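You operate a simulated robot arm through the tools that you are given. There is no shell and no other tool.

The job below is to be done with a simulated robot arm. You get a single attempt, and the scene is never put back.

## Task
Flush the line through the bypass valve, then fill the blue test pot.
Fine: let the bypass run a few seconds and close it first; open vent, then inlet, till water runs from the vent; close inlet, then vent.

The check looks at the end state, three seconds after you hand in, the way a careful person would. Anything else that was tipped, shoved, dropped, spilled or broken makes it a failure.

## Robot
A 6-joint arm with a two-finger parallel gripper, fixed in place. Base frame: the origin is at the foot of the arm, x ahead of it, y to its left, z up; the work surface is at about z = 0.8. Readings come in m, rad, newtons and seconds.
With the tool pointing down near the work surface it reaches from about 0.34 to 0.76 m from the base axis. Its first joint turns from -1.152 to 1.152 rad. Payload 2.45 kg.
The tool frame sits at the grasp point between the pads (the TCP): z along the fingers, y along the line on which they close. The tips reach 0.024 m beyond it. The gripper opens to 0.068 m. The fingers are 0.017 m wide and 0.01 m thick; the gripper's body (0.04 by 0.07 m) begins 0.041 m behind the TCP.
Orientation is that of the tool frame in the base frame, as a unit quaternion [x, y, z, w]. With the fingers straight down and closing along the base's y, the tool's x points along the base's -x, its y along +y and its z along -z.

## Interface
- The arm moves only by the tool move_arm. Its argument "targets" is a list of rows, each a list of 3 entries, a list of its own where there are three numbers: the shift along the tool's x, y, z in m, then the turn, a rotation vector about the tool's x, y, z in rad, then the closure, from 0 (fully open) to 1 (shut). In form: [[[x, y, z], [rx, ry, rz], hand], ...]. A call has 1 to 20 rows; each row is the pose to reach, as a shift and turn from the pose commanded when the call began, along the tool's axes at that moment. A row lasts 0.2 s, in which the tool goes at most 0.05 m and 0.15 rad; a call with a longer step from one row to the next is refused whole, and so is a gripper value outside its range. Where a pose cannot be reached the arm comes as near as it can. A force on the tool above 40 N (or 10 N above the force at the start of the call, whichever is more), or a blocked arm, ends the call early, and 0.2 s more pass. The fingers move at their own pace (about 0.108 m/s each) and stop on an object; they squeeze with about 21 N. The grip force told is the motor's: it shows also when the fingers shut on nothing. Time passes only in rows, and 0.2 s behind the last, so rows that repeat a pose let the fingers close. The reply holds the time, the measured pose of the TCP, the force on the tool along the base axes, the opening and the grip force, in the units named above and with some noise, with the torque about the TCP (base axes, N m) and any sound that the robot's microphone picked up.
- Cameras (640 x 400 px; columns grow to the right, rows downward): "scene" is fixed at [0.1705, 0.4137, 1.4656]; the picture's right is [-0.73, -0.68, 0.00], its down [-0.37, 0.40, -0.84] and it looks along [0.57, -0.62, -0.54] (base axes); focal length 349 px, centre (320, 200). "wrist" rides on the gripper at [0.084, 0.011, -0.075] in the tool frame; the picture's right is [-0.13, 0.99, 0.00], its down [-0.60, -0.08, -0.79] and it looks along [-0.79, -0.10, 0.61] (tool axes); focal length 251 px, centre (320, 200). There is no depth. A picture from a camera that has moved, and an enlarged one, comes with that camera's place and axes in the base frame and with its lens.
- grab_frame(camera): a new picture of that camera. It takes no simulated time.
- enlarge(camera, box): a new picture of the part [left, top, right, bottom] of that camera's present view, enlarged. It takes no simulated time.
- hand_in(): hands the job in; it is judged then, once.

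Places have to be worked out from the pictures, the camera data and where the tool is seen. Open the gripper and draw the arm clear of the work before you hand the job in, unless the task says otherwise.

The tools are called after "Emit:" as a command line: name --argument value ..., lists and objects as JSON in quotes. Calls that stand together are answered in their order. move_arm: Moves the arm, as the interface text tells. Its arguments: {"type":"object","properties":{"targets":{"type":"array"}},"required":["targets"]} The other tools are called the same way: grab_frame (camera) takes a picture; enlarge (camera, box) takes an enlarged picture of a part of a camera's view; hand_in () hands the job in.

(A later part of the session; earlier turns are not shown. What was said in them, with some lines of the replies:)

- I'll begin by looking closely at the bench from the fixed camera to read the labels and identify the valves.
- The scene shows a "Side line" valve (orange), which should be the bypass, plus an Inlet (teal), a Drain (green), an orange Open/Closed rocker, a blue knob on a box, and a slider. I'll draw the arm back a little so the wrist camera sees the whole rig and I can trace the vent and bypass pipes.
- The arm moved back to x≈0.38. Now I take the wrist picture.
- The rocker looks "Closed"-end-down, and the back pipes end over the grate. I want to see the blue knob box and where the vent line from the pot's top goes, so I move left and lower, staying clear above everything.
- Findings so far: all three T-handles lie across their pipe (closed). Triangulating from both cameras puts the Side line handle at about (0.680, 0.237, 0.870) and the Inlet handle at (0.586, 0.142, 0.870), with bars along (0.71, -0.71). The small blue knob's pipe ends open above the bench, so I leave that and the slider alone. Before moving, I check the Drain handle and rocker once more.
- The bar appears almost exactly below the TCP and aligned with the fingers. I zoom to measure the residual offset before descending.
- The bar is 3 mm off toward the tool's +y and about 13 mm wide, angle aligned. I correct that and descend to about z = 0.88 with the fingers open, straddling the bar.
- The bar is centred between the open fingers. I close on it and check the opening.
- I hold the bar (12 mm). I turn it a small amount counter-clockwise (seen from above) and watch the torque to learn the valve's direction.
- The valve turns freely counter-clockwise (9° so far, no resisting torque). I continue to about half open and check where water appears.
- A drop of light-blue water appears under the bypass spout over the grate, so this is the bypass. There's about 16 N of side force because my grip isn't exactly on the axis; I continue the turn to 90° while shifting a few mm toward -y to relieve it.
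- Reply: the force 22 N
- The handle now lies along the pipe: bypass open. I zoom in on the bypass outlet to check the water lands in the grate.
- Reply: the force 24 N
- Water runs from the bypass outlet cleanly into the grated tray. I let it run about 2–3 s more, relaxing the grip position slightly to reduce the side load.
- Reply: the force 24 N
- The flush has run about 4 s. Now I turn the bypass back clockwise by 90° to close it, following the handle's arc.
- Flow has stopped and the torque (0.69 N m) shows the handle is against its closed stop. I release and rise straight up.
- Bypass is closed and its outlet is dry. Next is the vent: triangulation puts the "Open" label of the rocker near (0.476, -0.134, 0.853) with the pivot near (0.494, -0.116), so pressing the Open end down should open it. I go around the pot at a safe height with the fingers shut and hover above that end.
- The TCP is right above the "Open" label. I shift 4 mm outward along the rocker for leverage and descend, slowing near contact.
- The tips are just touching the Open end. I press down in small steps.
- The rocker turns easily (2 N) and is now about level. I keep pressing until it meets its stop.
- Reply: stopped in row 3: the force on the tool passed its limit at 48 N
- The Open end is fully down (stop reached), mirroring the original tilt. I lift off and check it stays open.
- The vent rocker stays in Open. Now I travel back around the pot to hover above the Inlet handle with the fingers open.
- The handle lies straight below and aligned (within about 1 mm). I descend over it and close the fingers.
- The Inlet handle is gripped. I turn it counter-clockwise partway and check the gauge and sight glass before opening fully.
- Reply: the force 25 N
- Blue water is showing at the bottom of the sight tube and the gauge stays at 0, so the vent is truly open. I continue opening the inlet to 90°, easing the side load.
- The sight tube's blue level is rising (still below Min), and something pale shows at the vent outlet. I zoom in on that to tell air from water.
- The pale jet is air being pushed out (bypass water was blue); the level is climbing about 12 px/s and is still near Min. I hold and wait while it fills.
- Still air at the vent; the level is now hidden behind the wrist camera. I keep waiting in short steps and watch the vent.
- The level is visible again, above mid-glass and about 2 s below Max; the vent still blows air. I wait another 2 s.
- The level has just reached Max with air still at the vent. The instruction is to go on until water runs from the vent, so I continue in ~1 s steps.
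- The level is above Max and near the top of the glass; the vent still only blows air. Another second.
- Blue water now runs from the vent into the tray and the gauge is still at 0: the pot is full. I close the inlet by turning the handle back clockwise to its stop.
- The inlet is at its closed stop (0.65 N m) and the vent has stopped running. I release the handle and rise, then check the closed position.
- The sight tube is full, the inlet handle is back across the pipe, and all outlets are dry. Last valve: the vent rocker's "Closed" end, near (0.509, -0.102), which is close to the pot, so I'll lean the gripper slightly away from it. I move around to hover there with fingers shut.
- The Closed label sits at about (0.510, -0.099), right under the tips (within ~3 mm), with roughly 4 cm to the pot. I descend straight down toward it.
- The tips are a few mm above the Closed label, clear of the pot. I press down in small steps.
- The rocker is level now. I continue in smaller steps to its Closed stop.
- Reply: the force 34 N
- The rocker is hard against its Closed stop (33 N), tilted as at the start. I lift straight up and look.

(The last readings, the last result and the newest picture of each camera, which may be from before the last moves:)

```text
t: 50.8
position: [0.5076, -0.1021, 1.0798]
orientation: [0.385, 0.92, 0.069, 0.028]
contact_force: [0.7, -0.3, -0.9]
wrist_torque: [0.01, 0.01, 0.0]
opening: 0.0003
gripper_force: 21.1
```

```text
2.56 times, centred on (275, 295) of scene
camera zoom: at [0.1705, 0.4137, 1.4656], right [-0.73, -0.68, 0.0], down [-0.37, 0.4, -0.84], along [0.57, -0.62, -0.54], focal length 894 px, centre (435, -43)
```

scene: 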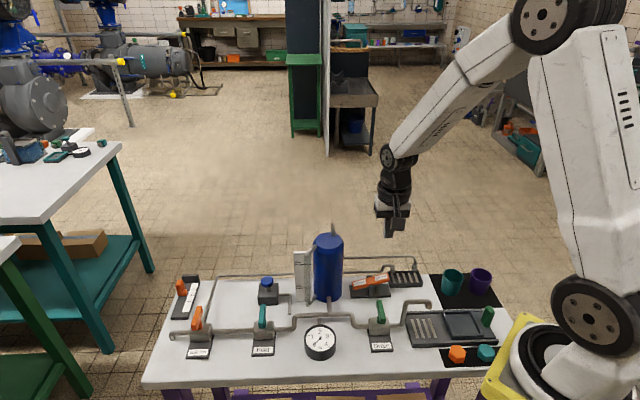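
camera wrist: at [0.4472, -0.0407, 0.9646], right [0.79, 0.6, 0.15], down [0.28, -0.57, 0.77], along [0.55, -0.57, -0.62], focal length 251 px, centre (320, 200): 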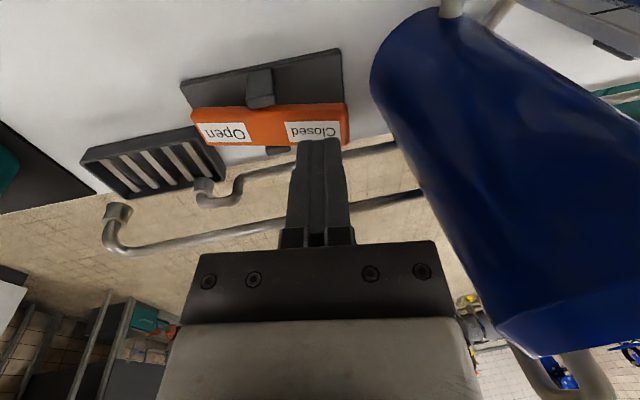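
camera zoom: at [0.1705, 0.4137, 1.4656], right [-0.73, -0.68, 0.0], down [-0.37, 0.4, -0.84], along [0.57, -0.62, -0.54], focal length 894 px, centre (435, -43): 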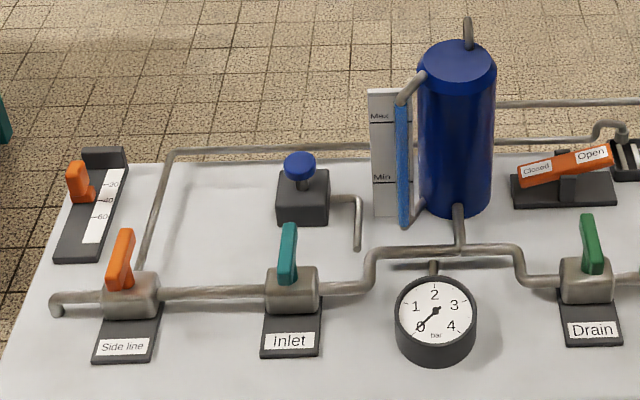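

Everything is closed, the sight tube is full and nothing is dripping. I draw the arm up and back clear of the rig and open the gripper.

Emit:
move_arm --targets '[[[0.026, -0.003, -0.016], [0.04, 0, 0], 0], [[0.052, -0.006, -0.032], [0.08, 0, 0], 0], [[0.078, -0.009, -0.047], [0.12, 0, 0], 0], [[0.1039, -0.0113, -0.0624], [0.15, 0, 0], 0], [[0.1039, -0.0113, -0.0624], [0.15, 0, 0], 0], [[0.1039, -0.0113, -0.0624], [0.15, 0, 0], 0]]'

Emit:
grab_frame --camera "scene"

Emit:
enlarge --camera "scene" --box '[150, 230, 330, 370]'

Emit:
enlarge --camera "scene" --box '[310, 230, 510, 370]'

```text
t: 52.2
position: [0.4195, -0.0425, 1.1407]
orientation: [0.386, 0.922, 0.001, 0.001]
contact_force: [0.2, 1.2, 0.0]
wrist_torque: [-0.01, 0.02, 0.03]
opening: 0.0681
gripper_force: 0.0
```

```text
taken
```

scene: 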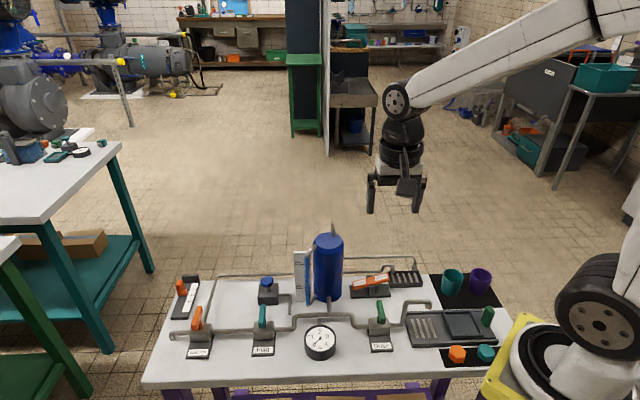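

```text
2.86 times, centred on (240, 300) of scene
camera zoom: at [0.1705, 0.4137, 1.4656], right [-0.73, -0.68, 0.0], down [-0.37, 0.4, -0.84], along [0.57, -0.62, -0.54], focal length 998 px, centre (549, -86)
```

zoom: 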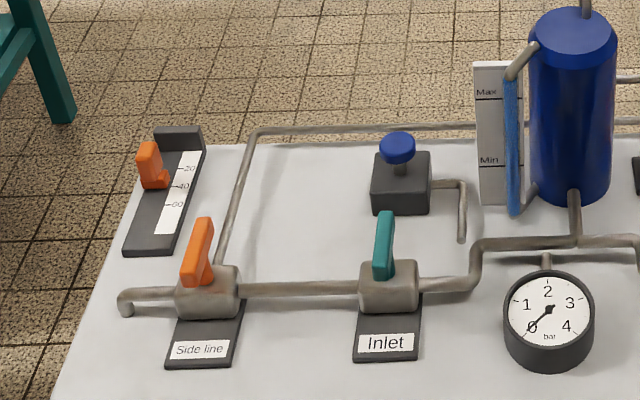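

```text
2.86 times, centred on (410, 300) of scene
camera zoom: at [0.1705, 0.4137, 1.4656], right [-0.73, -0.68, 0.0], down [-0.37, 0.4, -0.84], along [0.57, -0.62, -0.54], focal length 998 px, centre (63, -86)
```

zoom: 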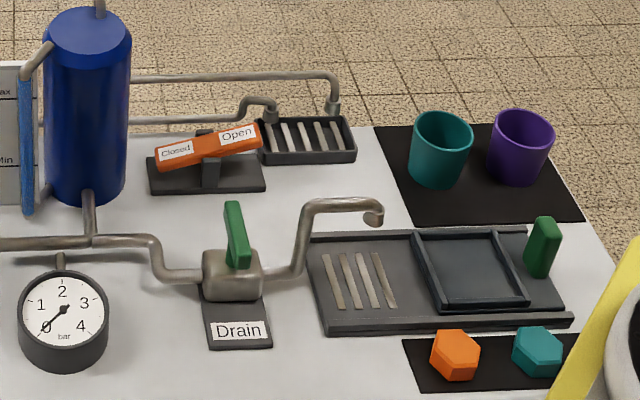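

The pictures match the goal: bypass, inlet, vent and drain are all closed, the sight tube is full above Max, and the gauge reads 0. No water is on the bench, nothing else has moved, and the arm is clear with its gripper open, so I hand in.

Emit:
hand_in

```text
The job is handed in.
```

The line is flushed and the blue pot is full. I've handed the job in; no verdict has come back yet.

- **Flush:** I opened the valve labelled "Side line", which is the bypass. Water ran from its spout into the grated tray for about five seconds. I then turned it back to its closed stop, and the spout ran dry.
- **Fill:** I pressed the Open/Closed rocker to Open as the vent, then opened the inlet. The vent blew air for about ten seconds until blue water ran from it. The gauge read 0 bar whenever I checked it.
- **Shut-off:** I closed the inlet to its stop first, then pressed the rocker back to Closed.

In the last pictures all the valves were closed, including the drain, which I never touched. The sight tube was full to the top, above the Max mark, and there was no water on the bench. I left the blue push knob and the slider alone. The arm is clear of the rig with the gripper open.

While opening the vent, the press briefly reached 48 N at the end of the rocker's travel, above the 40 N limit, and the arm stopped itself. The rocker still worked normally afterwards.
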